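You operate a simulated robot arm through the tools that you are given. There is no shell and no other tool. Be economical: measure what you need, move in short steps, check, and stop when the job is done.

The job below is to be done with a simulated robot arm. You get a single attempt, and the scene is never put back.

TASK
Scrub the oil smear off the turntable and put the oil bottle away.
Fine: First switch off and try the flat button: nothing turns. Bottle on the top shelf of the post rack; use the scrub block and put it back. Drop and knock over nothing. Set down upright: oil bottle, scrub block. What is to be rubbed or washed off counts as gone when no trace of it is left.
Where things are to end (x, y in the base frame): oil bottle within 0.06 m of [-0.39, 1.43].

It is judged by the outcome, as a careful person would: the job done as asked, and still so three seconds after it is handed in. It fails if anything else is knocked over, pushed out of place, dropped, spilled or broken.

THE ROBOT
A 7-joint arm with a two-finger parallel gripper on a trunk, on a base that drives. Base frame: it is fixed to the floor where the robot stands at the start and does not move with it; the origin is under the middle of the robot, x ahead of it, y to its left, z up. Units: m, rad, N and s.
With the tool pointing down near the work surface it reaches from about 0.1 to 0.66 m from the robot's upright axis, wherever it stands. Its first joint turns from -2.897 to 2.897 rad. Places, roughly: flat button [0.4, -0.1, 0.9]; scrub block [-0.25, 1.25, 1]; top shelf of the post rack [-0.4, 1.5, 1]; turntable [0, 0.8, 0.5]; wrap switch [0.5, 0, 1]. Payload 1.57 kg.
The tool frame sits at the grasp point between the pads (the TCP): z along the fingers, y along the line on which they close. The tips reach 0.03 m beyond it. The gripper opens to 0.11 m. The fingers are 0.024 m wide and 0.012 m thick; the gripper's body (0.048 by 0.112 m) begins 0.078 m behind the TCP.
Orientation is that of the tool frame in the base frame, as a unit quaternion [x, y, z, w]. With the fingers straight down and closing along the base's y, the tool's x points along the base's -x, its y along +y and its z along -z.

THE INTERFACE
- The arm moves only by the tool play_rows. Its argument "plan" is a list of rows, each a list of 3 entries, a list of its own where there are three numbers: the shift along the base's x, y, z in m, then the turn, a rotation vector about the base's x, y, z in rad, then the finger opening in m, from 0 to 0.11. In form: [[[dx, dy, dz], [wx, wy, wz], grip], ...]. A call has 1 to 20 rows; each row shifts and turns the commanded pose from where the row before left it. Rows are played at 5 a second. More than 0.05 m and 0.15 rad between two rows, or a gripper value outside its range, and nothing of the call is played. A pose out of reach is approached as far as the arm can. The call stops where the force on the tool passes 40 N (or 10 N more than at its start, if that is more) or the arm is blocked; 0.2 s more then pass. Each finger travels about 0.045 m/s and halts on what it meets, pressing with about 21 N; the grip force reading is that of the motor and also rises with nothing between the fingers. The clock runs only during rows and for 0.2 s after the last one: add rows that do not move to give the fingers time. The reply holds the time, the measured pose of the TCP, the force on the tool along the base axes, the opening and the grip force, in the units named above and with some noise, with the torque about the TCP (base axes, N m) and any sound that the robot's microphone picked up.
- Cameras (640 x 400 px; columns grow to the right, rows downward): "scene" is now at [-0.0119, 0.1939, 1.5348]; the picture's right is [0.66, -0.75, 0.00], its down [-0.69, -0.60, -0.40] and it looks along [0.30, 0.26, -0.92] (base axes); focal length 264 px, centre (320, 200). "wrist" rides on the gripper at [0.07, 0.016, -0.141] in the tool frame; the picture's right is [-0.23, 0.97, 0.00], its down [-0.85, -0.20, -0.48] and it looks along [-0.47, -0.11, 0.88] (tool axes); focal length 222 px, centre (320, 200).
- grab_frame(camera): a new picture of that camera. It takes no simulated time.
- slide_trunk(by): slides the trunk up (or, below 0, down) by that many m; the arm and the scene camera ride with it, the base frame stays. It gives what a move gives, with no picture.
- drive_base(legs): drives the robot by 1 to 6 legs, each [ahead, turn to the left] in m and rad, along the robot's own axes; the way and the turn of a leg run together, so that a leg with both is an arc; at most 1.5 m and 3.142 rad a leg. The arm and the cameras ride along, it lands a little off, and it stops where it bumps. It gives what a move gives.
- pan_tilt(pan, tilt): turns the head with the scene camera to pan (to the left, within 2.705 rad either way) and tilt (down, from -0.506 to 1.204), counted from straight ahead of the robot. It gives what a move gives.
- pixel_to_xyz(camera, pixels): for up to 12 pixels [column, row] of the newest picture of that camera ("zoom" is the newest enlarged one), the place [x, y, z] in the base frame of the surface seen there, good to about 0.002 m. It takes no simulated time.
- enlarge(camera, box): a new picture of the part [left, top, right, bottom] of that camera's present view, enlarged. It takes no simulated time.
- finish_job(): hands the job in; it is judged then, once.

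Keep the steps short. Do not move on a guess: measure, check each grasp and each placing, and mend mistakes. In all there are 80 turns and 68 pictures (those below and enlarged ones count). Leave the gripper open and the arm clear of the work at the hand-in unless told otherwise, and finish with a single line.

The tools are called after "Emit:" as a command line: name --argument value ..., lists and objects as JSON in quotes. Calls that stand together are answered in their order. play_rows: Moves the arm, as the interface text tells. Its arguments: {"type":"object","properties":{"plan":{"type":"array","items":{"type":"array"}}},"required":["plan"]} The other tools are called the same way: slide_trunk (by) slides the trunk up or down; drive_base (legs) drives the base; pan_tilt (pan, tilt) turns the head that bears the scene camera; grab_frame (camera) takes a picture; pixel_to_xyz (camera, pixels) gives the place of the surface under pixels of a picture; enlarge (camera, box) takes an enlarged picture of a part of a camera's view; finish_job () hands the job in.

At the start:

```text
time: 0.0
ee_pos: [0.2041, 0.3526, 1.1902]
tcp_rot: [0.0, 1.0, 0.0, 0.001]
wrist_force: [-0.2, -1.0, 0.4]
torque: [0.01, -0.04, 0.0]
gripper_width: 0.11
gripper_force: 0.1
trunk travel left (down, up): [-0.498, 0.092]
robot x, y, heading: [0.0002, 0.0002, 0.004]
head pan, tilt: [0.717, 1.159]
```

scene: 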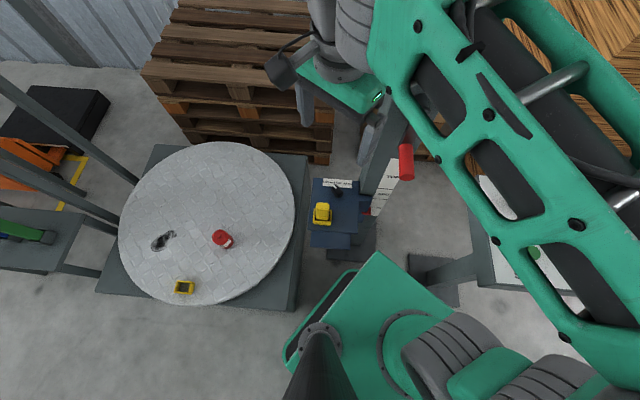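
wrist: 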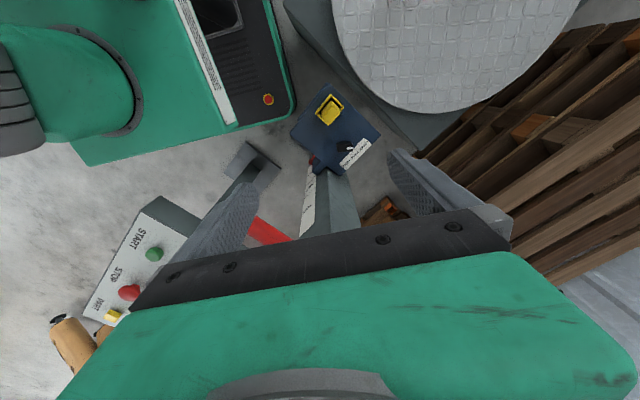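

I see a turntable with a dark smear at about (163,240), a red-capped item at (222,238), and a post with a red handle. I'll look closer at the controls and the turntable.

Emit:
enlarge --camera "wrist" --box '[40, 180, 360, 380]'

Emit:
enlarge --camera "scene" --box '[90, 120, 410, 320]'

Emit:
pan_tilt --pan -0.1 --tilt 0.9

Emit:
grab_frame --camera "scene"

```text
2.00 times, centred on (200, 280) of wrist
```

zoom: 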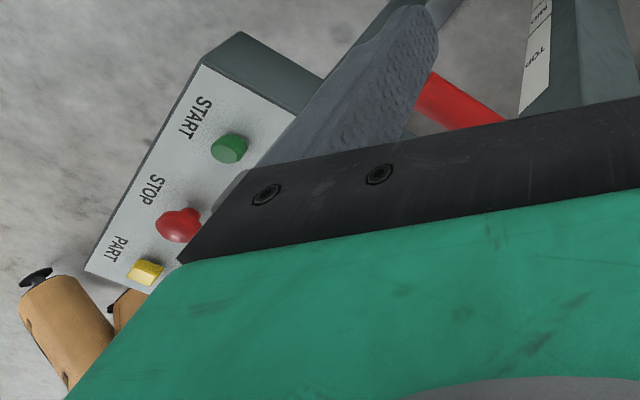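

```text
2.00 times, centred on (250, 220) of scene
```

zoom: 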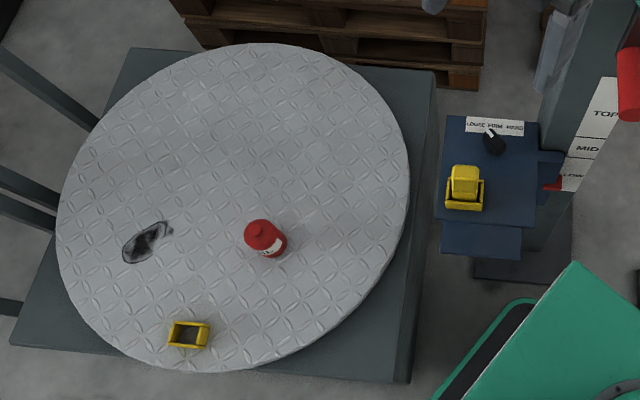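

```text
time: 1.1
ee_pos: [0.2033, 0.3548, 1.1899]
tcp_rot: [0.001, 1.0, 0.0, 0.0]
wrist_force: [0.6, -0.1, 0.1]
torque: [0.01, -0.05, 0.01]
gripper_width: 0.1101
gripper_force: 0.0
trunk travel left (down, up): [-0.498, 0.092]
robot x, y, heading: [-0.0032, 0.0007, -0.002]
head pan, tilt: [-0.099, 0.901]
```

```text
63 pictures are left
```

scene: 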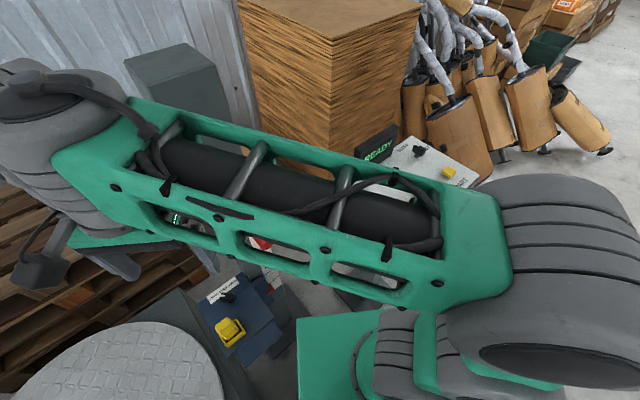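

I see the panel (START, STOP, PART) partly hidden by the arm. I'll measure points of the panel, the lever, the bottle, the smear and so on.

Emit:
grab_frame --camera "wrist"

Emit:
pixel_to_xyz --camera "wrist" --pixels '[[154, 254], [128, 293], [112, 315], [165, 200], [85, 310], [270, 230], [345, 145], [330, 105], [310, 200], [335, 200], [480, 70], [65, 340]]'

Emit:
pixel_to_xyz --camera "scene" --pixels '[[419, 150], [450, 171], [395, 188], [262, 243], [230, 330], [380, 150], [200, 280], [100, 380]]'

Emit:
enlarge --camera "scene" --box '[340, 110, 500, 210]'

```text
62 pictures are left
```

wrist: 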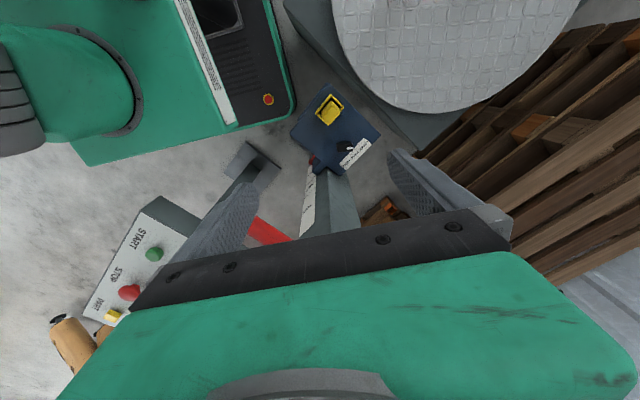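

```text
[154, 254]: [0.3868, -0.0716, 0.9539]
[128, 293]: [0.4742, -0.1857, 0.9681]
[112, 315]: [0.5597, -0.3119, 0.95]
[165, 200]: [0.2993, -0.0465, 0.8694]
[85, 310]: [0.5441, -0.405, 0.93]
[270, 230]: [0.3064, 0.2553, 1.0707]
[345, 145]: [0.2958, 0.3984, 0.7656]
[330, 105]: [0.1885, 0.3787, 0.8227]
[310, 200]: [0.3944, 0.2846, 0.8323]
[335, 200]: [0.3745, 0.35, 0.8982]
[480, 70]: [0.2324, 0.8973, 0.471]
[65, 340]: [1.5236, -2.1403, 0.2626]
```

```text
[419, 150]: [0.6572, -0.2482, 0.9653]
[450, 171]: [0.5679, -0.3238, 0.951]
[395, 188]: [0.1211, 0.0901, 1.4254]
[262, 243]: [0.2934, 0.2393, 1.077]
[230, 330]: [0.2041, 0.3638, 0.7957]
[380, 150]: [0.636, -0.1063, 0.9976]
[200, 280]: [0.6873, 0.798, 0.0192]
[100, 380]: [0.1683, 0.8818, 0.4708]
```

```text
4.00 times, centred on (420, 160) of scene
```

zoom: 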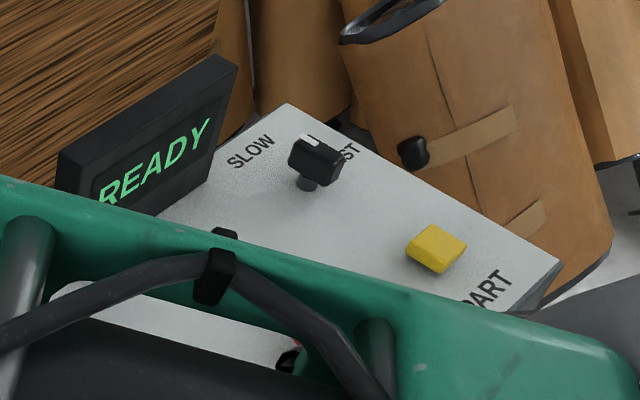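

The START button is flat green, near (0.39,-0.07,0.95); the switch near [0.5,0,1] is hidden by the gripper. I'll move the hand to −y at the same height for a clear view.

Emit:
play_rows --plan '[[[0, -0.045, 0.02], [0, 0, 0], 0.06], [[0, -0.045, 0.02], [0, 0, 0], 0.02], [[0, -0.045, 0], [0, 0, 0], 0.0], [[0, -0.045, 0], [0, 0, 0], 0.0], [[0, -0.045, 0], [0, 0, 0], 0.0], [[0, -0.045, 0], [0, 0, 0], 0.0]]'

Emit:
grab_frame --camera "wrist"

Emit:
grab_frame --camera "scene"

```text
time: 2.5
ee_pos: [0.2041, 0.0847, 1.2262]
tcp_rot: [-0.009, 1.0, -0.005, -0.009]
wrist_force: [1.9, 0.5, 0.1]
torque: [0.0, 0.0, -0.02]
gripper_width: 0.0
gripper_force: 5.8
trunk travel left (down, up): [-0.498, 0.092]
robot x, y, heading: [0.0008, 0.0042, -0.005]
head pan, tilt: [-0.099, 0.901]
```

```text
60 pictures are left
```

wrist: 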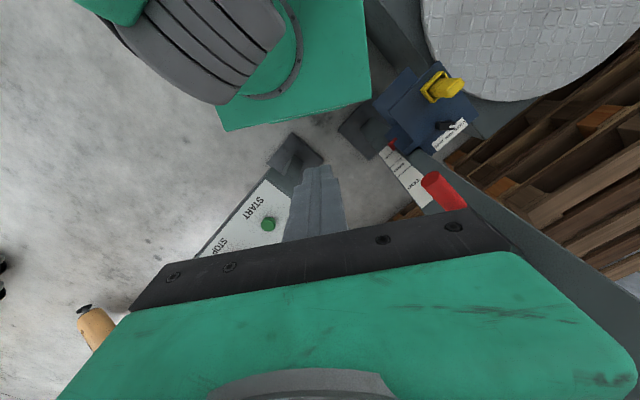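

```text
59 pictures are left
```

scene: 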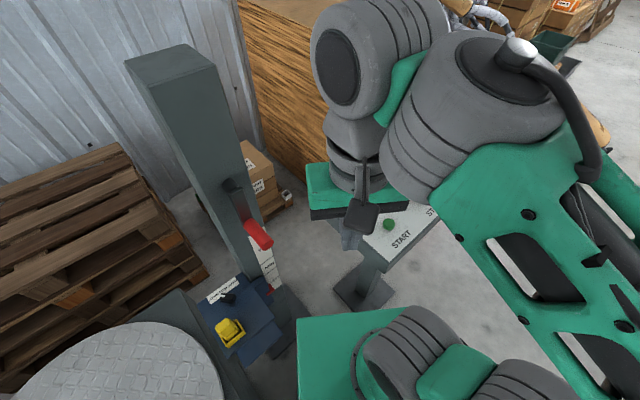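

The gripper and forearm hide the middle of the panel. I'll swing the hand farther to the right, well above the panel, so the head can see it.

Emit:
play_rows --plan '[[[0, -0.048, 0.0], [0, 0, 0], 0.0], [[0, -0.048, 0], [0, 0, 0], 0.0], [[0, -0.048, 0], [0, 0, 0], 0.0], [[0, -0.048, 0], [0, 0, 0], 0.0], [[0, -0.048, 0], [0, 0, 0], 0.0], [[0, -0.048, 0], [0, 0, 0], 0.0], [[0, -0.048, 0], [0, 0, 0], 0.0], [[0, -0.048, 0], [0, 0, 0], 0.0], [[0, -0.048, 0], [0, 0, 0], 0.0], [[0, -0.048, 0], [0, 0, 0], 0.0], [[0, -0.048, 0], [0, 0, 0], 0.0]]'

Emit:
grab_frame --camera "scene"

```text
time: 3.0
ee_pos: [0.1979, 0.0789, 1.2142]
tcp_rot: [-0.159, 0.986, -0.016, -0.043]
wrist_force: [-0.1, 0.1, 0.5]
torque: [-0.02, 0.02, 0.06]
gripper_width: 0.0002
gripper_force: 20.8
trunk travel left (down, up): [-0.498, 0.092]
robot x, y, heading: [0.0007, 0.0042, -0.004]
head pan, tilt: [-0.099, 0.901]
stopped in row 2: the arm was blocked; the commanded pose is now the measured one
```

```text
58 pictures are left
```

scene: 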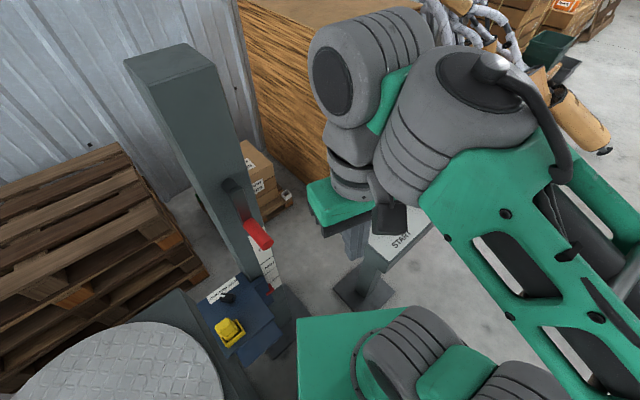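

The arm got too close to the shoulder axis and twisted. I'll straighten the hand while moving outward (+x), staying high.

Emit:
play_rows --plan '[[[0.03, -0.005, 0.0], [0.01, -0.02, -0.08], 0.0], [[0.03, -0.005, 0.0], [0.015, -0.02, -0.08], 0.0], [[0.03, -0.005, 0.0], [0.01, -0.02, -0.08], 0.0], [[0.03, -0.005, 0.0], [0.01, -0.02, -0.08], 0.0], [[0.04, -0.02, 0], [0, 0, 0], 0.0], [[0.04, -0.04, 0], [0, 0, 0], 0.0]]'

Emit:
grab_frame --camera "scene"

Emit:
grab_frame --camera "wrist"

```text
refused: row 6 steps farther than a row can; nothing moved
```

```text
57 pictures are left
```

scene: 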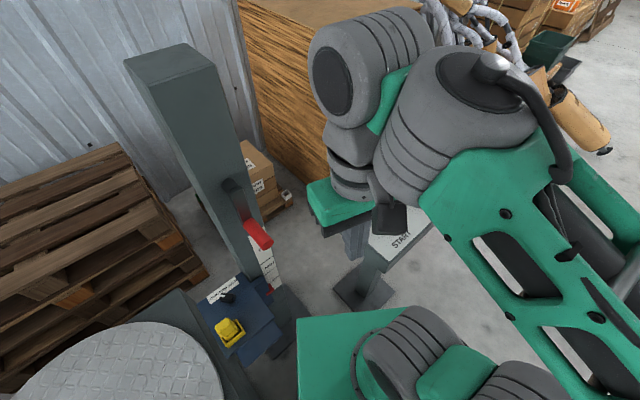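

```text
56 pictures are left
```

wrist: 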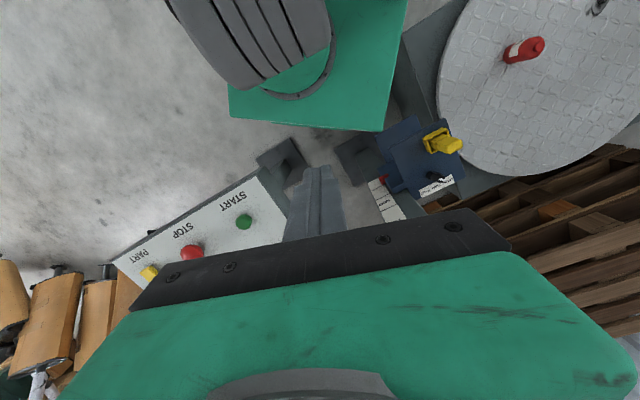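

One row was too long; I'll repeat with shorter rows.

Emit:
play_rows --plan '[[[0.03, -0.005, 0.0], [0.01, -0.02, -0.08], 0.0], [[0.03, -0.005, 0.0], [0.015, -0.02, -0.08], 0.0], [[0.03, -0.005, 0.0], [0.01, -0.02, -0.08], 0.0], [[0.03, -0.005, 0.0], [0.01, -0.02, -0.08], 0.0], [[0.04, -0.02, 0], [0, 0, 0], 0.0], [[0.03, -0.035, 0], [0, 0, 0], 0.0], [[0.02, -0.04, 0], [0, 0, 0], 0.0], [[0.02, -0.04, 0], [0, 0, 0], 0.0], [[0.0, -0.045, 0], [0, 0, 0], 0.0], [[0.0, -0.045, 0], [0, 0, 0], 0.0], [[0.0, -0.045, 0], [0, 0, 0], 0.0], [[0.0, -0.045, 0], [0, 0, 0], 0.0], [[-0.02, -0.04, 0], [0, 0, 0], 0.0], [[-0.02, -0.04, 0], [0, 0, 0], 0.0], [[-0.02, -0.04, 0], [0, 0, 0], 0.0]]'

Emit:
grab_frame --camera "scene"

```text
time: 6.2
ee_pos: [0.3652, -0.3786, 1.2162]
tcp_rot: [0.003, 1.0, 0.008, 0.005]
wrist_force: [-0.6, 0.9, -0.7]
torque: [0.02, -0.01, 0.02]
gripper_width: 0.0001
gripper_force: 20.6
trunk travel left (down, up): [-0.498, 0.092]
robot x, y, heading: [0.0016, -0.002, -0.003]
head pan, tilt: [-0.099, 0.901]
```

```text
55 pictures are left
```

scene: 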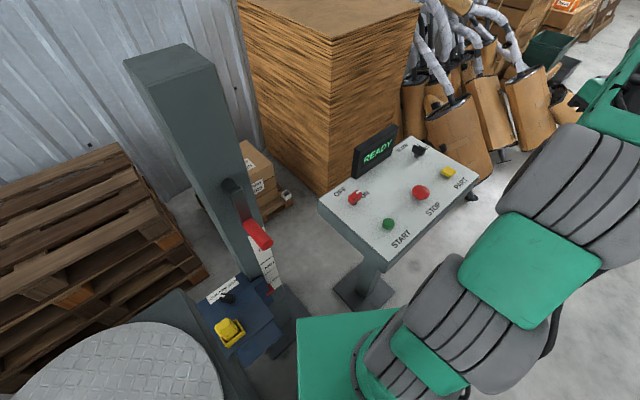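

Now the whole panel is visible: a red OFF/ON switch at (355,198), the green START at (388,224). I'll look closely and measure.

Emit:
enlarge --camera "scene" --box '[310, 130, 470, 230]'

Emit:
pixel_to_xyz --camera "zoom" --pixels '[[180, 272], [160, 285], [205, 270], [310, 373], [140, 250], [240, 250], [230, 330], [450, 245], [180, 262], [172, 275]]'

```text
4.00 times, centred on (390, 180) of scene
```

zoom: 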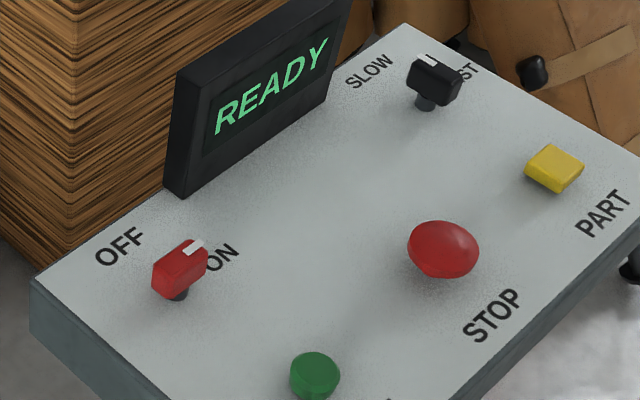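

```text
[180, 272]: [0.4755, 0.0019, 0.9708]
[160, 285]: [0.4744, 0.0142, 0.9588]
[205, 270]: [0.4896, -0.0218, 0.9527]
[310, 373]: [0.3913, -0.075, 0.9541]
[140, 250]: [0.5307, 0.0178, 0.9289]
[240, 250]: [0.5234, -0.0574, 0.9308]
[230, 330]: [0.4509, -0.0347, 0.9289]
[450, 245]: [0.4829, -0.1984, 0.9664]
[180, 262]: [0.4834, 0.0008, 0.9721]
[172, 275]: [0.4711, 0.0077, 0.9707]
```

The switch's white pointer is at ON; OFF lies counter‑clockwise. I'll zoom in and measure the knob's outline.

Emit:
enlarge --camera "scene" --box '[330, 180, 378, 210]'

Emit:
pixel_to_xyz --camera "zoom" --pixels '[[330, 200], [290, 240], [375, 160], [420, 175], [345, 300], [280, 290], [180, 130], [480, 180], [300, 180], [345, 230], [400, 205], [330, 165]]'

```text
13.33 times, centred on (354, 195) of scene
```

zoom: 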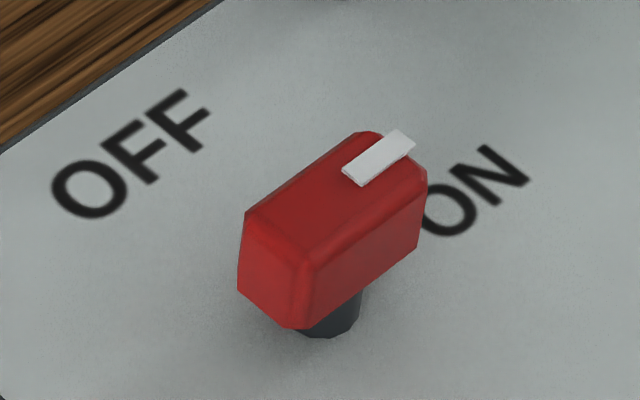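

```text
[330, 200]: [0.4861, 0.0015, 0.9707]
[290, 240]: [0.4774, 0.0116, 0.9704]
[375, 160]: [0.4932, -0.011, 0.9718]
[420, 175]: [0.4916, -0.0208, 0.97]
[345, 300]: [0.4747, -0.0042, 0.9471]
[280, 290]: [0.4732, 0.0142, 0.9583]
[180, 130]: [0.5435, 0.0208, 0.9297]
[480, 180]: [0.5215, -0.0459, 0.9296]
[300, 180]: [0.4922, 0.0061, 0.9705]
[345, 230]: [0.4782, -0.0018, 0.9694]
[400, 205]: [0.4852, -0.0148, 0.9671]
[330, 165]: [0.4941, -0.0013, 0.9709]
```

The knob bar lies along (0.57,−0.82), pointing at ON; OFF needs about +1.5 rad (counter‑clockwise). Centre is ≈ (0.4865, 0.0005), top z 0.971. I'll check the display's height, then hover above the knob with the hand turned −0.96 rad.

Emit:
pixel_to_xyz --camera "scene" --pixels '[[358, 148], [357, 174], [392, 127], [375, 150], [257, 235], [240, 200], [270, 270]]'

Emit:
play_rows --plan '[[[0.0122, 0.0379, 0], [0, 0, -0.096], 0.05], [[0.0122, 0.0379, 0], [0, 0, -0.096], 0.05], [[0.0122, 0.0379, 0], [0, 0, -0.096], 0.05], [[0.0122, 0.0379, 0], [0, 0, -0.096], 0.05], [[0.0122, 0.0379, 0], [0, 0, -0.096], 0.05], [[0.0122, 0.0379, 0], [0, 0, -0.096], 0.05], [[0.0122, 0.0379, 0], [0, 0, -0.096], 0.05], [[0.0122, 0.0379, 0], [0, 0, -0.096], 0.05], [[0.0122, 0.0379, 0], [0, 0, -0.096], 0.05], [[0.0122, 0.0379, 0], [0, 0, -0.096], 0.05], [[0, 0, -0.04], [0, 0, 0], 0.05], [[0, 0, -0.04], [0, 0, 0], 0.05], [[0, 0, -0.03], [0, 0, 0], 0.05], [[0, 0, 0], [0, 0, 0], 0.05]]'

Emit:
grab_frame --camera "wrist"

```text
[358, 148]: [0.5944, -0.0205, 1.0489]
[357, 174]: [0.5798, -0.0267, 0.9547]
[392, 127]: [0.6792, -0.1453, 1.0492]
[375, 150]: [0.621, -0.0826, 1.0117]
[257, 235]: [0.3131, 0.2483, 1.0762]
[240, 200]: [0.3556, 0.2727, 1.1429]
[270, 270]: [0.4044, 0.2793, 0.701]
```

```text
time: 9.2
ee_pos: [0.4879, 0.0014, 1.107]
tcp_rot: [0.464, 0.886, 0.006, 0.008]
wrist_force: [-0.5, -0.7, 0.0]
torque: [-0.02, 0.0, 0.05]
gripper_width: 0.0499
gripper_force: 0.0
trunk travel left (down, up): [-0.498, 0.092]
robot x, y, heading: [0.0017, 0.0024, -0.005]
head pan, tilt: [-0.099, 0.901]
```

```text
52 pictures are left
```

wrist: 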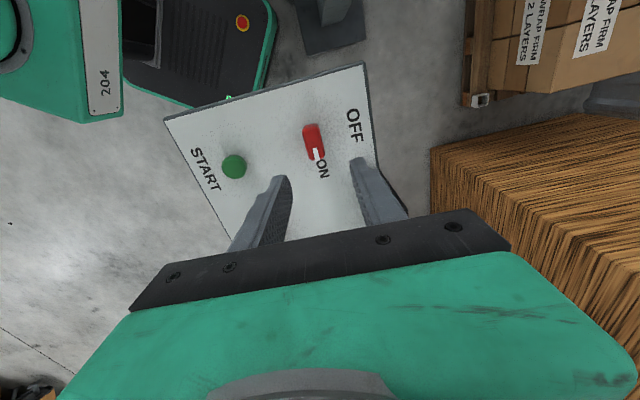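

The knob (315,142) sits between the fingers and the hand is aligned. I descend to z ≈ 0.973 and then close.

Emit:
play_rows --plan '[[[-0.001, -0.001, -0.04], [0, 0, 0], 0.05], [[0, 0, -0.04], [0, 0, 0], 0.05], [[0, 0, -0.03], [0, 0, 0], 0.05], [[0, 0, -0.024], [0, 0, 0], 0.05], [[0, 0, 0], [0, 0, 0], 0.05]]'

Emit:
enlarge --camera "wrist" --box '[160, 60, 480, 260]'

```text
time: 10.4
ee_pos: [0.5067, -0.0005, 1.0148]
tcp_rot: [0.463, 0.886, 0.002, 0.005]
wrist_force: [0.2, -0.4, -0.1]
torque: [-0.02, 0.01, -0.03]
gripper_width: 0.0503
gripper_force: 0.0
out of reach, approached as far as the arm can: row 2, 3, 4
trunk travel left (down, up): [-0.498, 0.092]
robot x, y, heading: [-0.0025, -0.0014, 0.001]
head pan, tilt: [-0.099, 0.901]
```

```text
2.00 times, centred on (320, 160) of wrist
```

zoom: 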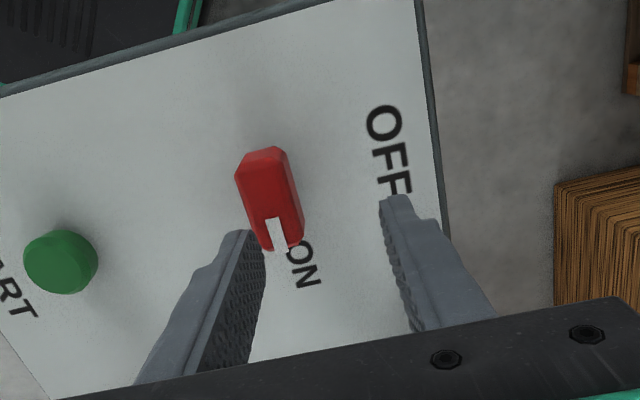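

The arm cannot go lower here with the trunk high. I raise the hand to ≈1.19 and slide the trunk down 0.2.

Emit:
play_rows --plan '[[[0, 0, 0.045], [0, 0, 0], 0.05], [[0, 0, 0.045], [0, 0, 0], 0.05], [[0, 0, 0.045], [0, 0, 0], 0.05], [[0, 0, 0.045], [0, 0, 0], 0.05], [[0, 0, 0.04], [0, 0, 0], 0.05], [[0, 0, 0], [0, 0, 0], 0.05]]'

Emit:
slide_trunk --by -0.15

Emit:
grab_frame --camera "scene"

```text
time: 11.8
ee_pos: [0.5063, -0.0012, 1.2331]
tcp_rot: [0.463, 0.886, 0.004, 0.006]
wrist_force: [-0.3, 0.0, 0.2]
torque: [0.03, -0.04, 0.02]
gripper_width: 0.0502
gripper_force: 0.1
trunk travel left (down, up): [-0.498, 0.092]
robot x, y, heading: [-0.0004, -0.0015, -0.004]
head pan, tilt: [-0.099, 0.901]
```

```text
time: 13.6
ee_pos: [0.5061, -0.0013, 1.0846]
tcp_rot: [0.464, 0.886, 0.005, 0.008]
wrist_force: [-0.2, -0.6, 0.2]
torque: [0.01, 0.03, -0.02]
gripper_width: 0.0502
gripper_force: 0.2
trunk travel left (down, up): [-0.348, 0.242]
robot x, y, heading: [0.0024, 0.0004, 0.004]
head pan, tilt: [-0.099, 0.901]
```

```text
50 pictures are left
```

scene: 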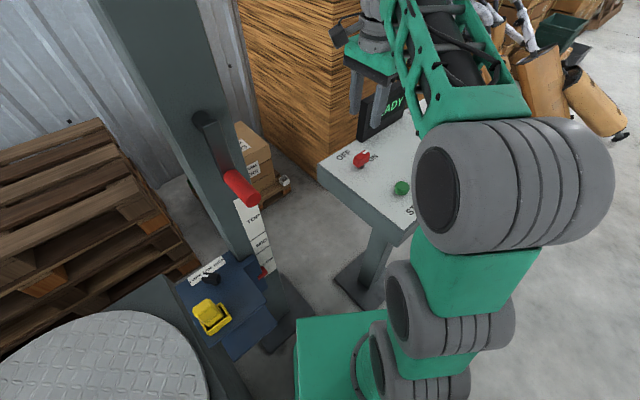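

The trunk is down and the hand is at (0.506,−0.001,1.085). I shift −0.0195 in x and descend to z 0.973 in small rows.

Emit:
play_rows --plan '[[[-0.0195, 0.002, -0.02], [0, 0, 0], 0.05], [[0, 0, -0.03], [0, 0, 0], 0.05], [[0, 0, -0.03], [0, 0, 0], 0.05], [[0, 0, -0.02], [0, 0, 0], 0.05], [[0, 0, -0.012], [0, 0, 0], 0.05], [[0, 0, 0], [0, 0, 0], 0.05]]'

Emit:
enlarge --camera "wrist" --box '[160, 60, 480, 260]'

```text
time: 15.0
ee_pos: [0.487, 0.0012, 0.9727]
tcp_rot: [0.464, 0.886, 0.005, 0.008]
wrist_force: [1.2, -0.2, 0.5]
torque: [0.0, 0.01, -0.02]
gripper_width: 0.0503
gripper_force: 0.0
trunk travel left (down, up): [-0.348, 0.242]
robot x, y, heading: [-0.0013, -0.0026, 0.002]
head pan, tilt: [-0.099, 0.901]
```

```text
2.00 times, centred on (320, 160) of wrist
```

zoom: 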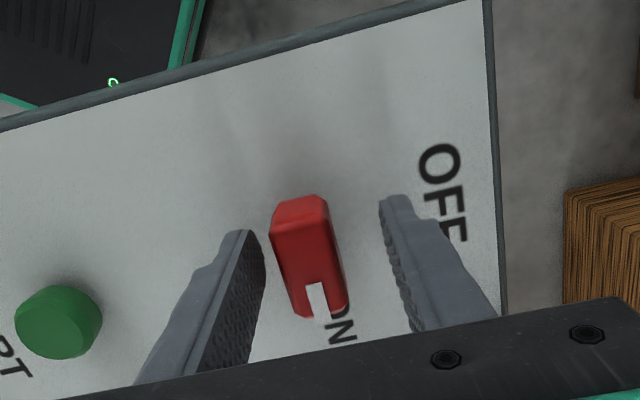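

The knob is between the fingers. Closing on it.

Emit:
play_rows --plan '[[[0, 0, 0], [0, 0, 0], 0.03], [[0, 0, 0], [0, 0, 0], 0.015], [[0, 0, 0], [0, 0, 0], 0.012], [[0, 0, 0], [0, 0, 0], 0.012]]'

```text
time: 16.0
ee_pos: [0.4854, 0.0013, 0.9729]
tcp_rot: [0.465, 0.885, 0.005, 0.007]
wrist_force: [-12.0, -12.3, -1.8]
torque: [-0.14, 0.47, 0.26]
gripper_width: 0.0274
gripper_force: 8.6
trunk travel left (down, up): [-0.348, 0.242]
robot x, y, heading: [0.0021, 0.0006, 0.002]
head pan, tilt: [-0.099, 0.901]
```

One finger met the knob first (force ≈ −12,−12 N). I'll ease the hand by about 4 mm toward that side and keep closing.

Emit:
play_rows --plan '[[[-0.0035, -0.0025, 0], [0, 0, 0], 0.02], [[0, 0, 0], [0, 0, 0], 0.015], [[0, 0, 0], [0, 0, 0], 0.012], [[0, 0, 0], [0, 0, 0], 0.012]]'

Emit:
enlarge --camera "wrist" --box '[160, 60, 480, 260]'

```text
time: 17.0
ee_pos: [0.4831, 0.0003, 0.9734]
tcp_rot: [0.463, 0.886, 0.004, 0.008]
wrist_force: [-0.7, -0.8, 5.3]
torque: [-0.45, 0.89, 0.57]
gripper_width: 0.0223
gripper_force: 34.8
trunk travel left (down, up): [-0.348, 0.242]
robot x, y, heading: [-0.0011, -0.0018, 0.001]
head pan, tilt: [-0.099, 0.901]
```

```text
2.00 times, centred on (320, 160) of wrist
```

zoom: 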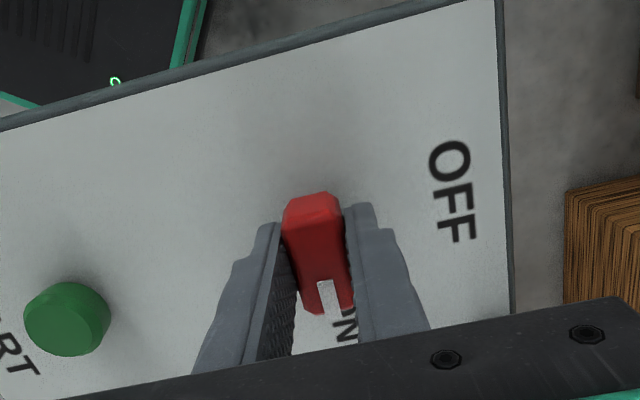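

Firmly gripped (0.022 m). Now I turn counter‑clockwise in small rows, checking the torque.

Emit:
play_rows --plan '[[[0, 0, 0], [0, 0, 0.1], 0.015], [[0, 0, 0], [0, 0, 0.1], 0.015], [[0, 0, 0], [0, 0, 0.1], 0.015], [[0, 0, 0], [0, 0, 0.1], 0.015], [[0, 0, 0], [0, 0, 0.1], 0.015]]'

```text
time: 18.2
ee_pos: [0.4824, -0.0022, 0.9724]
tcp_rot: [0.229, 0.973, 0.007, 0.006]
wrist_force: [-1.3, -5.6, 13.8]
torque: [-0.63, 1.17, -0.04]
gripper_width: 0.022
gripper_force: 35.4
trunk travel left (down, up): [-0.348, 0.242]
robot x, y, heading: [0.0014, -0.0041, -0.007]
head pan, tilt: [-0.099, 0.901]
```

It turns freely with small forces. Continuing to 1.5 rad in all.

Emit:
play_rows --plan '[[[0, 0, 0], [0, 0, 0.1], 0.015], [[0, 0, 0], [0, 0, 0.1], 0.015], [[0, 0, 0], [0, 0, 0.1], 0.015], [[0, 0, 0], [0, 0, 0.1], 0.015], [[0, 0, 0], [0, 0, 0.1], 0.015], [[0, 0, 0], [0, 0, 0.1], 0.015], [[0, 0, 0], [0, 0, 0.1], 0.015], [[0, 0, 0], [0, 0, 0.1], 0.015], [[0, 0, 0], [0, 0, 0.1], 0.015], [[0, 0, 0], [0, 0, 0.1], 0.015], [[0, 0, 0], [0, 0, 0.07], 0.015]]'

Emit:
enlarge --camera "wrist" --box '[160, 60, 480, 260]'

Emit:
enlarge --camera "scene" --box '[300, 70, 460, 170]'

```text
time: 20.6
ee_pos: [0.4821, -0.0037, 0.9729]
tcp_rot: [-0.298, 0.955, 0.009, 0.004]
wrist_force: [2.8, -34.6, 15.9]
torque: [-1.68, -0.19, -0.08]
gripper_width: 0.0221
gripper_force: 35.0
trunk travel left (down, up): [-0.348, 0.242]
robot x, y, heading: [0.0004, 0.0034, -0.003]
head pan, tilt: [-0.099, 0.901]
```

```text
2.00 times, centred on (320, 160) of wrist
```

zoom: 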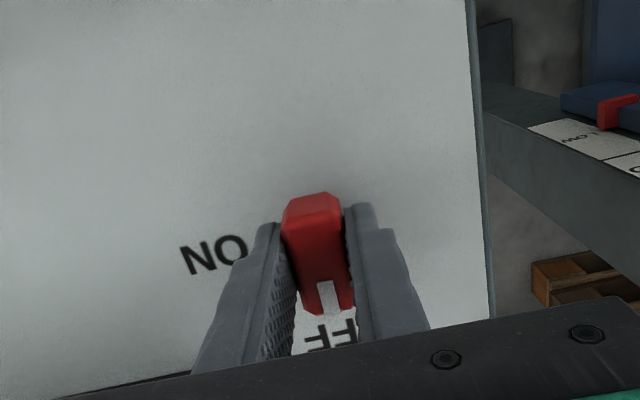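

```text
4.00 times, centred on (380, 120) of scene
```

zoom: 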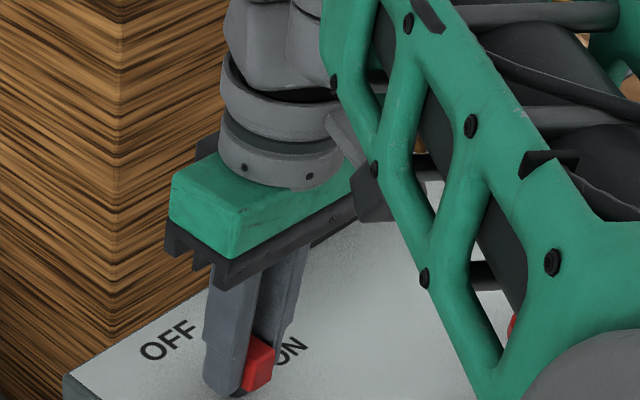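

The pointer now aims at OFF. I open the fingers and rise straight up, then look.

Emit:
play_rows --plan '[[[0, 0, 0], [0, 0, 0], 0.04], [[0, 0, 0], [0, 0, 0], 0.05], [[0, 0, 0], [0, 0, 0], 0.05], [[0, 0, 0.03], [0, 0, 0], 0.05], [[0, 0, 0.04], [0, 0, 0], 0.05], [[0, 0, 0.04], [0, 0, 0], 0.05], [[0, 0, 0], [0, 0, 0], 0.03]]'

Emit:
grab_frame --camera "wrist"

```text
time: 22.2
ee_pos: [0.4812, -0.0015, 1.078]
tcp_rot: [-0.298, 0.954, 0.009, 0.002]
wrist_force: [0.6, 0.3, 0.0]
torque: [-0.02, -0.01, 0.01]
gripper_width: 0.0303
gripper_force: 0.1
out of reach, approached as far as the arm can: row 5
trunk travel left (down, up): [-0.348, 0.242]
robot x, y, heading: [0.001, 0.0014, 0.001]
head pan, tilt: [-0.099, 0.901]
```

```text
45 pictures are left
```

wrist: 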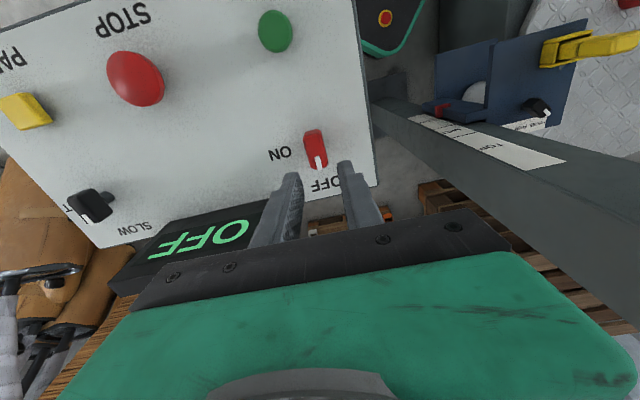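

The display now reads OFF. Next I try the START button: measure its top at (275,31) and hover over it with closed fingers.

Emit:
pixel_to_xyz --camera "wrist" --pixels '[[272, 26], [262, 26], [284, 26], [272, 14], [280, 48]]'

Emit:
play_rows --plan '[[[-0.03, -0.024, 0], [0, 0, -0.06], 0.0], [[-0.03, -0.024, -0.01], [0, 0, -0.06], 0.0], [[-0.03, -0.0245, -0.02], [0, 0, -0.06], 0.0], [[0, 0, 0], [0, 0, 0], 0.0], [[0, 0, 0], [0, 0, 0], 0.0]]'

```text
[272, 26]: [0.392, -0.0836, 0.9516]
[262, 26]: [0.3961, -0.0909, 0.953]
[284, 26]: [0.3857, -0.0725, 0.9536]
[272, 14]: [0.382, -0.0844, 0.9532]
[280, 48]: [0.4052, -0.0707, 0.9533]
```

```text
time: 23.4
ee_pos: [0.3922, -0.0748, 1.0471]
tcp_rot: [-0.212, 0.977, 0.009, 0.003]
wrist_force: [-0.4, -0.2, -1.1]
torque: [-0.02, -0.01, 0.0]
gripper_width: 0.0
gripper_force: 20.2
trunk travel left (down, up): [-0.348, 0.242]
robot x, y, heading: [-0.0003, 0.0012, -0.003]
head pan, tilt: [-0.099, 0.901]
```

The button's centre is ≈ (0.392,−0.079), top z 0.953. I press down in small steps until force shows.

Emit:
play_rows --plan '[[[0, -0.004, -0.03], [0, 0, 0], 0.0], [[0, 0, -0.025], [0, 0, 0], 0.0], [[0, 0, -0.006], [0, 0, 0], 0.0], [[0, 0, -0.004], [0, 0, 0], 0.0], [[0, 0, -0.004], [0, 0, 0], 0.0], [[0, 0, -0.003], [0, 0, 0], 0.0]]'

Emit:
grab_frame --camera "wrist"

```text
time: 24.8
ee_pos: [0.3923, -0.0775, 0.9761]
tcp_rot: [-0.212, 0.977, 0.007, 0.004]
wrist_force: [0.9, 0.9, 7.5]
torque: [-0.02, 0.05, 0.02]
gripper_width: 0.0
gripper_force: 20.9
trunk travel left (down, up): [-0.348, 0.242]
robot x, y, heading: [0.0018, -0.0041, 0.001]
head pan, tilt: [-0.099, 0.901]
heard: click
```

```text
44 pictures are left
```

wrist: 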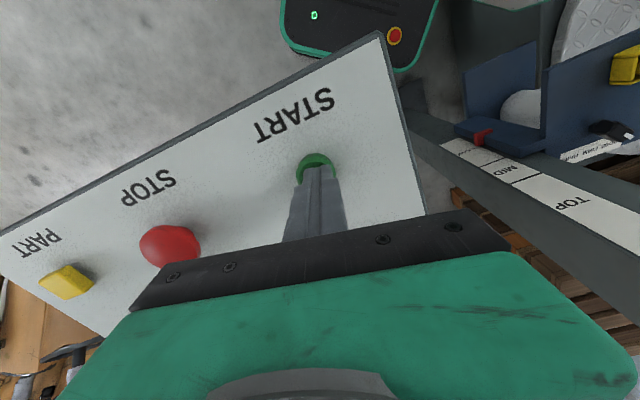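

A click, so the button was pressed. I rise and check the display and the turntable.

Emit:
play_rows --plan '[[[0, 0, 0.03], [0, 0, 0], 0.0], [[0, 0, 0.04], [0, 0, 0], 0.0], [[0, 0, 0.04], [0, 0, 0], 0.0], [[0, 0, 0.03], [0, 0, 0], 0.0]]'

Emit:
pan_tilt --pan 1.35 --tilt 0.8

Emit:
grab_frame --camera "scene"

Emit:
grab_frame --camera "wrist"

```text
time: 25.8
ee_pos: [0.3909, -0.0775, 1.1159]
tcp_rot: [-0.211, 0.978, 0.008, 0.002]
wrist_force: [-0.2, 0.4, 0.1]
torque: [0.02, 0.03, 0.02]
gripper_width: 0.0
gripper_force: 21.2
trunk travel left (down, up): [-0.348, 0.242]
robot x, y, heading: [0.0011, -0.001, -0.003]
head pan, tilt: [-0.099, 0.901]
```

```text
time: 27.3
ee_pos: [0.3927, -0.0782, 1.1143]
tcp_rot: [-0.211, 0.978, 0.009, 0.002]
wrist_force: [0.0, -0.8, 0.1]
torque: [-0.02, -0.04, 0.01]
gripper_width: 0.0
gripper_force: 20.8
trunk travel left (down, up): [-0.348, 0.242]
robot x, y, heading: [-0.002, 0.0013, -0.005]
head pan, tilt: [1.349, 0.799]
```

```text
43 pictures are left
```

scene: 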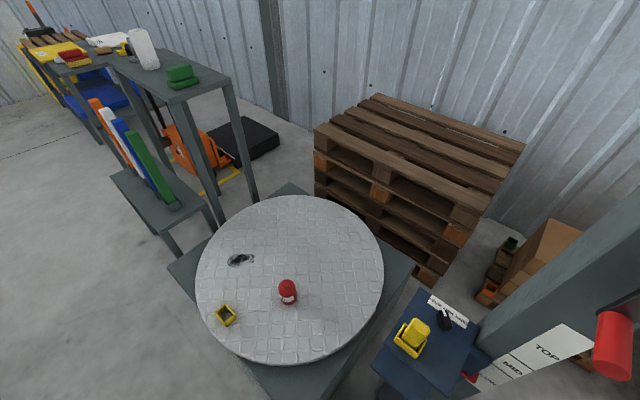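

```text
42 pictures are left
```

wrist: 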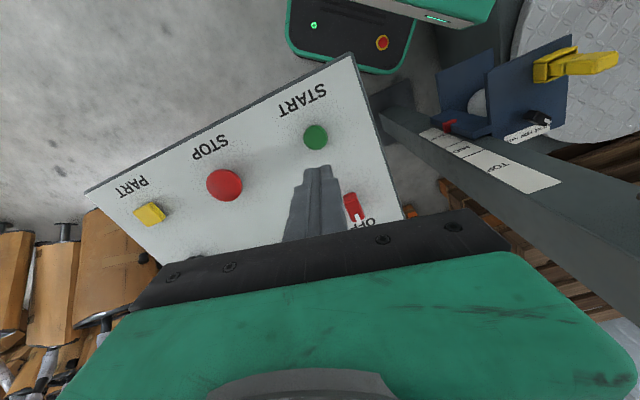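

The turntable stands as before: nothing turns. The rack is at left: a green block at (182,77) on its top shelf. I'll measure turntable, smear, bottle and rack.

Emit:
pixel_to_xyz --camera "scene" --pixels '[[287, 285], [288, 300], [240, 260], [228, 262], [255, 257], [226, 316], [300, 230], [180, 72], [182, 85], [175, 102], [135, 90], [150, 210]]'

Emit:
enlarge --camera "scene" --box '[10, 10, 250, 160]'

Emit:
enlarge --camera "scene" --box '[190, 220, 350, 320]'

```text
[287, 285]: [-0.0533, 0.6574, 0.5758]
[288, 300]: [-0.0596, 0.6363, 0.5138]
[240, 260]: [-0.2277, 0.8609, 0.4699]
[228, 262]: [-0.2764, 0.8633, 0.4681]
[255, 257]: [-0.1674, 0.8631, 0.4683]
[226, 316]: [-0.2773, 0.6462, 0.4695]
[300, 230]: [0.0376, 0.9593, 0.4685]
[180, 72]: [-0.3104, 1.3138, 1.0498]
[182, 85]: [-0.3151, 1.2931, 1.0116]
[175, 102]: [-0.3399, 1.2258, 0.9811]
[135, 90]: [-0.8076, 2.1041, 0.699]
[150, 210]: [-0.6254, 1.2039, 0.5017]
```

```text
2.67 times, centred on (130, 85) of scene
```

zoom: 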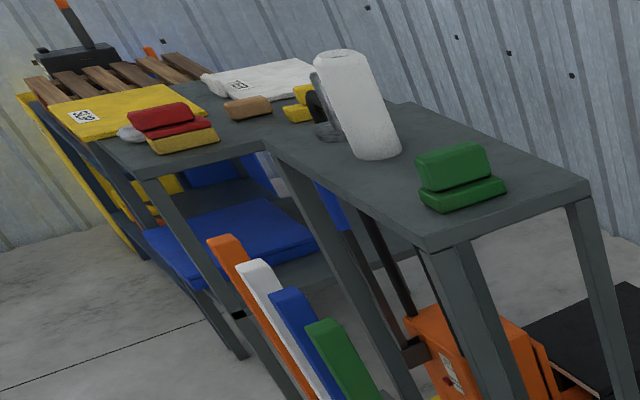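

```text
4.00 times, centred on (270, 270) of scene
```

zoom: 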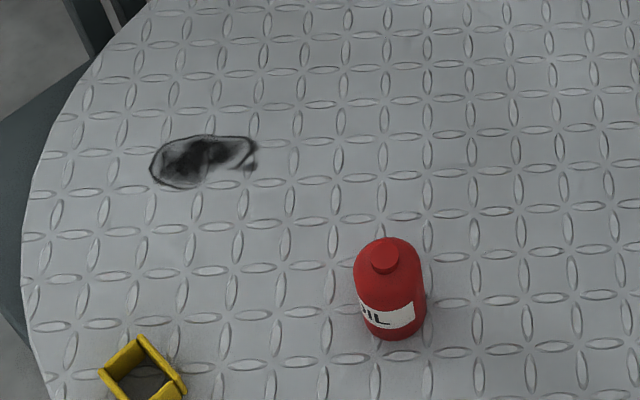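

I'll measure the shelf extents and floor obstacles for driving, and look to the left‑rear.

Emit:
pixel_to_xyz --camera "scene" --pixels '[[170, 266], [290, 184], [113, 172], [166, 228], [207, 204], [228, 76], [172, 104], [112, 65], [145, 65], [180, 240], [215, 220], [250, 200]]'

Emit:
pan_tilt --pan 2.2 --tilt 0.7

Emit:
grab_frame --camera "scene"

Emit:
pixel_to_xyz --camera "scene" --pixels '[[300, 200], [400, 200], [500, 200], [200, 300], [320, 350], [100, 200], [440, 300]]'

```text
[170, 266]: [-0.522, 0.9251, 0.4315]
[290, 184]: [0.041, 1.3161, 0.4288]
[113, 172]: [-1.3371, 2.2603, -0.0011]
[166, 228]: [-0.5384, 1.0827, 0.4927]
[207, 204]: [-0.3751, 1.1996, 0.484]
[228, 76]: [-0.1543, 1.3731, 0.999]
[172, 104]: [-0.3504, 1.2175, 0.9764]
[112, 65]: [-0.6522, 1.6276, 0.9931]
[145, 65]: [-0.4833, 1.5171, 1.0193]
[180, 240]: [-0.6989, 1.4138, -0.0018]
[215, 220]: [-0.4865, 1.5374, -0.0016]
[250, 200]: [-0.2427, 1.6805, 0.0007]
```

```text
time: 28.5
ee_pos: [0.392, -0.0768, 1.1152]
tcp_rot: [-0.212, 0.977, 0.008, 0.003]
wrist_force: [0.0, -0.3, 0.6]
torque: [-0.04, -0.02, -0.02]
gripper_width: 0.0
gripper_force: 20.6
trunk travel left (down, up): [-0.348, 0.242]
robot x, y, heading: [-0.0004, 0.0021, -0.003]
head pan, tilt: [2.201, 0.7]
```

```text
39 pictures are left
```

scene: 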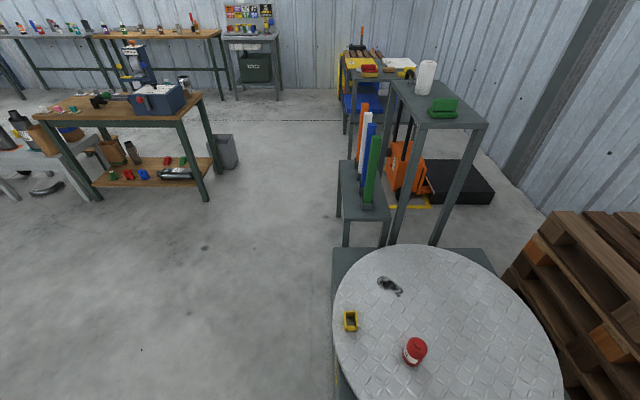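

```text
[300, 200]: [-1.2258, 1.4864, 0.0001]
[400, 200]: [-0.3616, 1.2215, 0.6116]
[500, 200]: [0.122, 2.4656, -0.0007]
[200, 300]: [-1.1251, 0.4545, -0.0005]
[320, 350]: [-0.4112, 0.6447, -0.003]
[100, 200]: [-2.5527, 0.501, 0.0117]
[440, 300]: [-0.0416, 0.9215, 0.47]
```

The turntable base and the rack are turned by about 0.61 rad. I plan to drive along the turntable's left side, heading toward the rack. I need the robot's own footprint: I look straight down with the head.

Emit:
pixel_to_xyz --camera "wrist" --pixels '[[305, 66], [400, 70], [291, 30], [380, 42], [430, 8], [412, 40]]'

Emit:
pan_tilt --pan 2.0 --tilt 1.2

Emit:
grab_frame --camera "scene"

Emit:
pixel_to_xyz --camera "scene" --pixels '[[320, 300], [250, 340], [400, 340], [200, 380], [320, 380], [330, 330], [450, 380], [300, 250]]'

```text
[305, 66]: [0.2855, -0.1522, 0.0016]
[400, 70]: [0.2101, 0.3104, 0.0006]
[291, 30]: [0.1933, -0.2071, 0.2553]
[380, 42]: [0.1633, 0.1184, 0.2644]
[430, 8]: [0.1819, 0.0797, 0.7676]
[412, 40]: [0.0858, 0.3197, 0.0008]
```

```text
time: 29.4
ee_pos: [0.3904, -0.0755, 1.1159]
tcp_rot: [-0.211, 0.977, 0.008, 0.003]
wrist_force: [-0.3, 0.1, -0.3]
torque: [0.02, 0.02, -0.01]
gripper_width: 0.0
gripper_force: 21.1
trunk travel left (down, up): [-0.348, 0.242]
robot x, y, heading: [-0.0012, -0.0015, 0.002]
head pan, tilt: [2.0, 1.201]
```

```text
38 pictures are left
```

scene: 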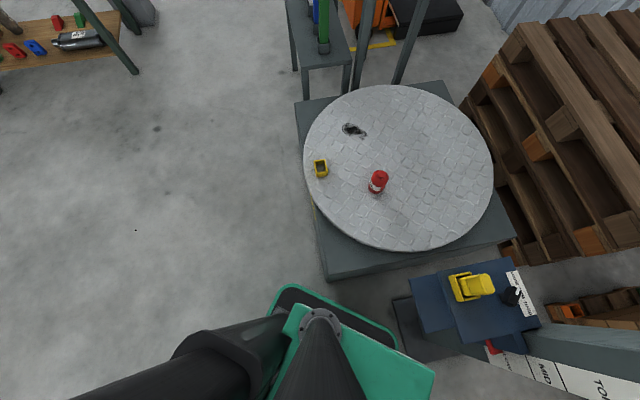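

```text
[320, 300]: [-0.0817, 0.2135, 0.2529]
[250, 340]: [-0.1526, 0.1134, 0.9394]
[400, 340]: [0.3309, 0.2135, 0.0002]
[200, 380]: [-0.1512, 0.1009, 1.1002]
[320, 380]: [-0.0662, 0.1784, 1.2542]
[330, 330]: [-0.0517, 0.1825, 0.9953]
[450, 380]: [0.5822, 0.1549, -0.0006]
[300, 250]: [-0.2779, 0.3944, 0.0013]
```

I'll measure the turntable base's left corners and side precisely for the drive path.

Emit:
pixel_to_xyz --camera "scene" --pixels '[[325, 246], [326, 278], [310, 180], [297, 104], [310, 140], [305, 68], [349, 64], [286, 10], [305, 98], [508, 236]]'

```text
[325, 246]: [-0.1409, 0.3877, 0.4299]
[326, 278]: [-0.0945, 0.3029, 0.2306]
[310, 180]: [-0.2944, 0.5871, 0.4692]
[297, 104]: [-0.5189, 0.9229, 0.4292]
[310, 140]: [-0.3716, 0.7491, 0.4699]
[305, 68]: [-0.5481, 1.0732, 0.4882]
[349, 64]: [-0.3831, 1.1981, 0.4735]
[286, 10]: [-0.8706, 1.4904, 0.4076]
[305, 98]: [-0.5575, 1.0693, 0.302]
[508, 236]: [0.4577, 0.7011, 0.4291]
```

Robot half‑width ≈0.22, front ≈0.21. Plan: back 0.234, turn left 2.186 rad, then go forward 0.56 along the turntable's left side with ≈0.08 m clearance. First back and turn; the hand stays high and clear of the post.

Emit:
drive_base --legs '[[-0.234, 0], [0, 1.1], [0, 1.086]]'

Emit:
pan_tilt --pan -0.5 --tilt 1.0

Emit:
grab_frame --camera "scene"

```text
time: 32.5
ee_pos: [0.1632, 0.0578, 1.1154]
tcp_rot: [-0.375, 0.927, 0.008, 0.001]
wrist_force: [-0.8, -0.3, 0.6]
torque: [0.03, -0.01, 0.01]
gripper_width: 0.0
gripper_force: 21.2
trunk travel left (down, up): [-0.348, 0.242]
robot x, y, heading: [-0.2354, -0.0011, 0.34]
head pan, tilt: [2.0, 1.201]
stopped in leg 2: the robot was blocked; the commanded pose is now the measured one
```

```text
time: 34.8
ee_pos: [0.1641, 0.0585, 1.1181]
tcp_rot: [-0.375, 0.927, 0.009, 0.001]
wrist_force: [0.0, -0.4, 0.1]
torque: [-0.01, -0.04, -0.02]
gripper_width: 0.0
gripper_force: 21.2
trunk travel left (down, up): [-0.348, 0.242]
robot x, y, heading: [-0.2302, 0.0009, 0.335]
head pan, tilt: [-0.499, 1.0]
```

```text
37 pictures are left
```

scene: 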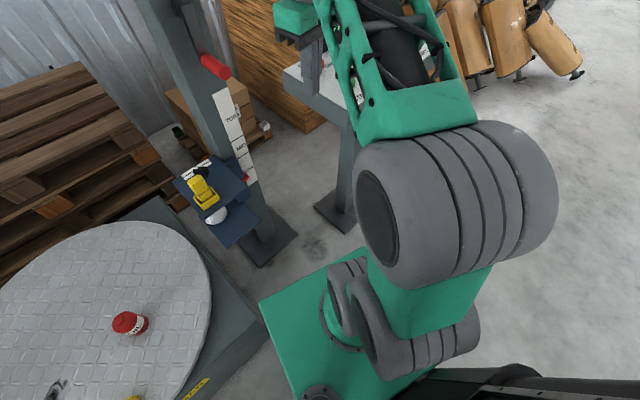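

The base corner met the turntable's base. I'll measure the robot's own front plate corners, then turn back and reverse farther out before turning.

Emit:
pixel_to_xyz --camera "scene" --pixels '[[263, 302], [300, 280], [345, 262], [280, 345], [292, 385], [260, 320], [140, 325], [490, 300], [478, 285]]'

Emit:
drive_base --legs '[[0, -0.3], [-0.45, 0]]'

Emit:
grab_frame --camera "scene"

```text
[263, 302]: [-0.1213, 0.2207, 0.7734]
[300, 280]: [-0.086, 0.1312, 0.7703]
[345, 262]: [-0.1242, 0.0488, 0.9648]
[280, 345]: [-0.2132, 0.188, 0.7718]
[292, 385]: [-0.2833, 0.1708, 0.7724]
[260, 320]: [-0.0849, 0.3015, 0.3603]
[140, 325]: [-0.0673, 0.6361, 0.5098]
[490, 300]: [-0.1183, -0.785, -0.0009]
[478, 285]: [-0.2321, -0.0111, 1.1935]
```

```text
time: 38.5
ee_pos: [-0.2896, -0.0782, 1.115]
tcp_rot: [-0.232, 0.973, 0.008, 0.003]
wrist_force: [-0.4, -1.1, -0.3]
torque: [0.02, 0.01, 0.0]
gripper_width: 0.0
gripper_force: 20.5
trunk travel left (down, up): [-0.348, 0.242]
robot x, y, heading: [-0.688, -0.0194, 0.037]
head pan, tilt: [-0.499, 1.0]
```

```text
36 pictures are left
```

scene: 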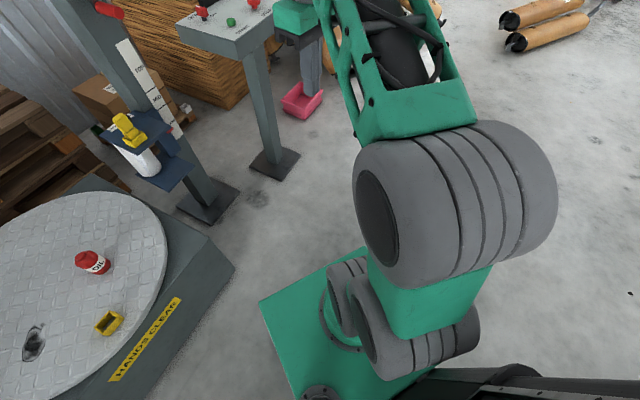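

Now clear. I'll measure the turntable base's faces in this new picture.

Emit:
pixel_to_xyz --camera "scene" --pixels '[[205, 238], [233, 266], [185, 300], [150, 340], [110, 385], [190, 350], [150, 390], [225, 290], [160, 395], [92, 180], [215, 240]]'

```text
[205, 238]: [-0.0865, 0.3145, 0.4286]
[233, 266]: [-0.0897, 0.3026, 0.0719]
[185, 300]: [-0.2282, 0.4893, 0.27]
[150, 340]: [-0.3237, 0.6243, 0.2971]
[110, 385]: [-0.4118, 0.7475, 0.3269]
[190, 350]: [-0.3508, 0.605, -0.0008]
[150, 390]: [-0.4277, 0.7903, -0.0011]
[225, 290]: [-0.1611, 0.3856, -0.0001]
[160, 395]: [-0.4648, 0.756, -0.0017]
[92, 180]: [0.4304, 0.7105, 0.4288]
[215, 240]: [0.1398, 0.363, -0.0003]
```

The true near corner is (−0.088,0.305). Facing the turntable's left side squarely is safer: turn left, go 0.317 m, turn right to heading 0.61, forward 0.35.

Emit:
drive_base --legs '[[0, 2.145], [0.317, 0], [0, -1.57], [0.35, 0]]'

Emit:
pan_tilt --pan 0.1 --tilt 0.9

Emit:
grab_frame --camera "scene"

```text
time: 51.4
ee_pos: [-0.2321, 0.6201, 1.1155]
tcp_rot: [-0.509, 0.861, 0.008, 0.0]
wrist_force: [-0.5, 0.8, -0.7]
torque: [0.0, -0.01, -0.01]
gripper_width: 0.0
gripper_force: 20.7
trunk travel left (down, up): [-0.348, 0.242]
robot x, y, heading: [-0.593, 0.4475, 0.633]
head pan, tilt: [-0.499, 1.0]
```

```text
time: 52.4
ee_pos: [-0.2304, 0.6205, 1.1148]
tcp_rot: [-0.508, 0.861, 0.009, 0.001]
wrist_force: [-0.1, 0.6, -0.5]
torque: [-0.01, -0.03, 0.04]
gripper_width: 0.0
gripper_force: 20.9
trunk travel left (down, up): [-0.348, 0.242]
robot x, y, heading: [-0.5913, 0.4472, 0.638]
head pan, tilt: [0.099, 0.901]
```

```text
35 pictures are left
```

scene: 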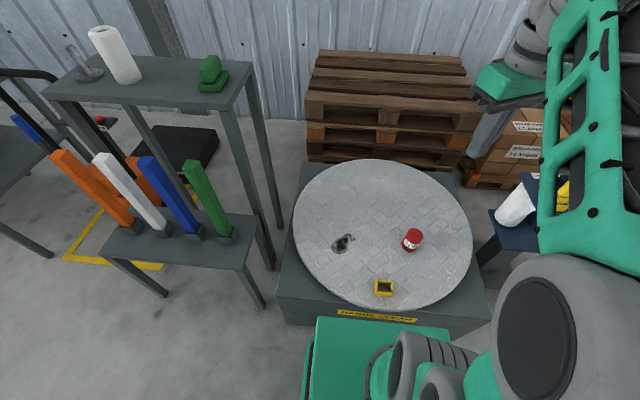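

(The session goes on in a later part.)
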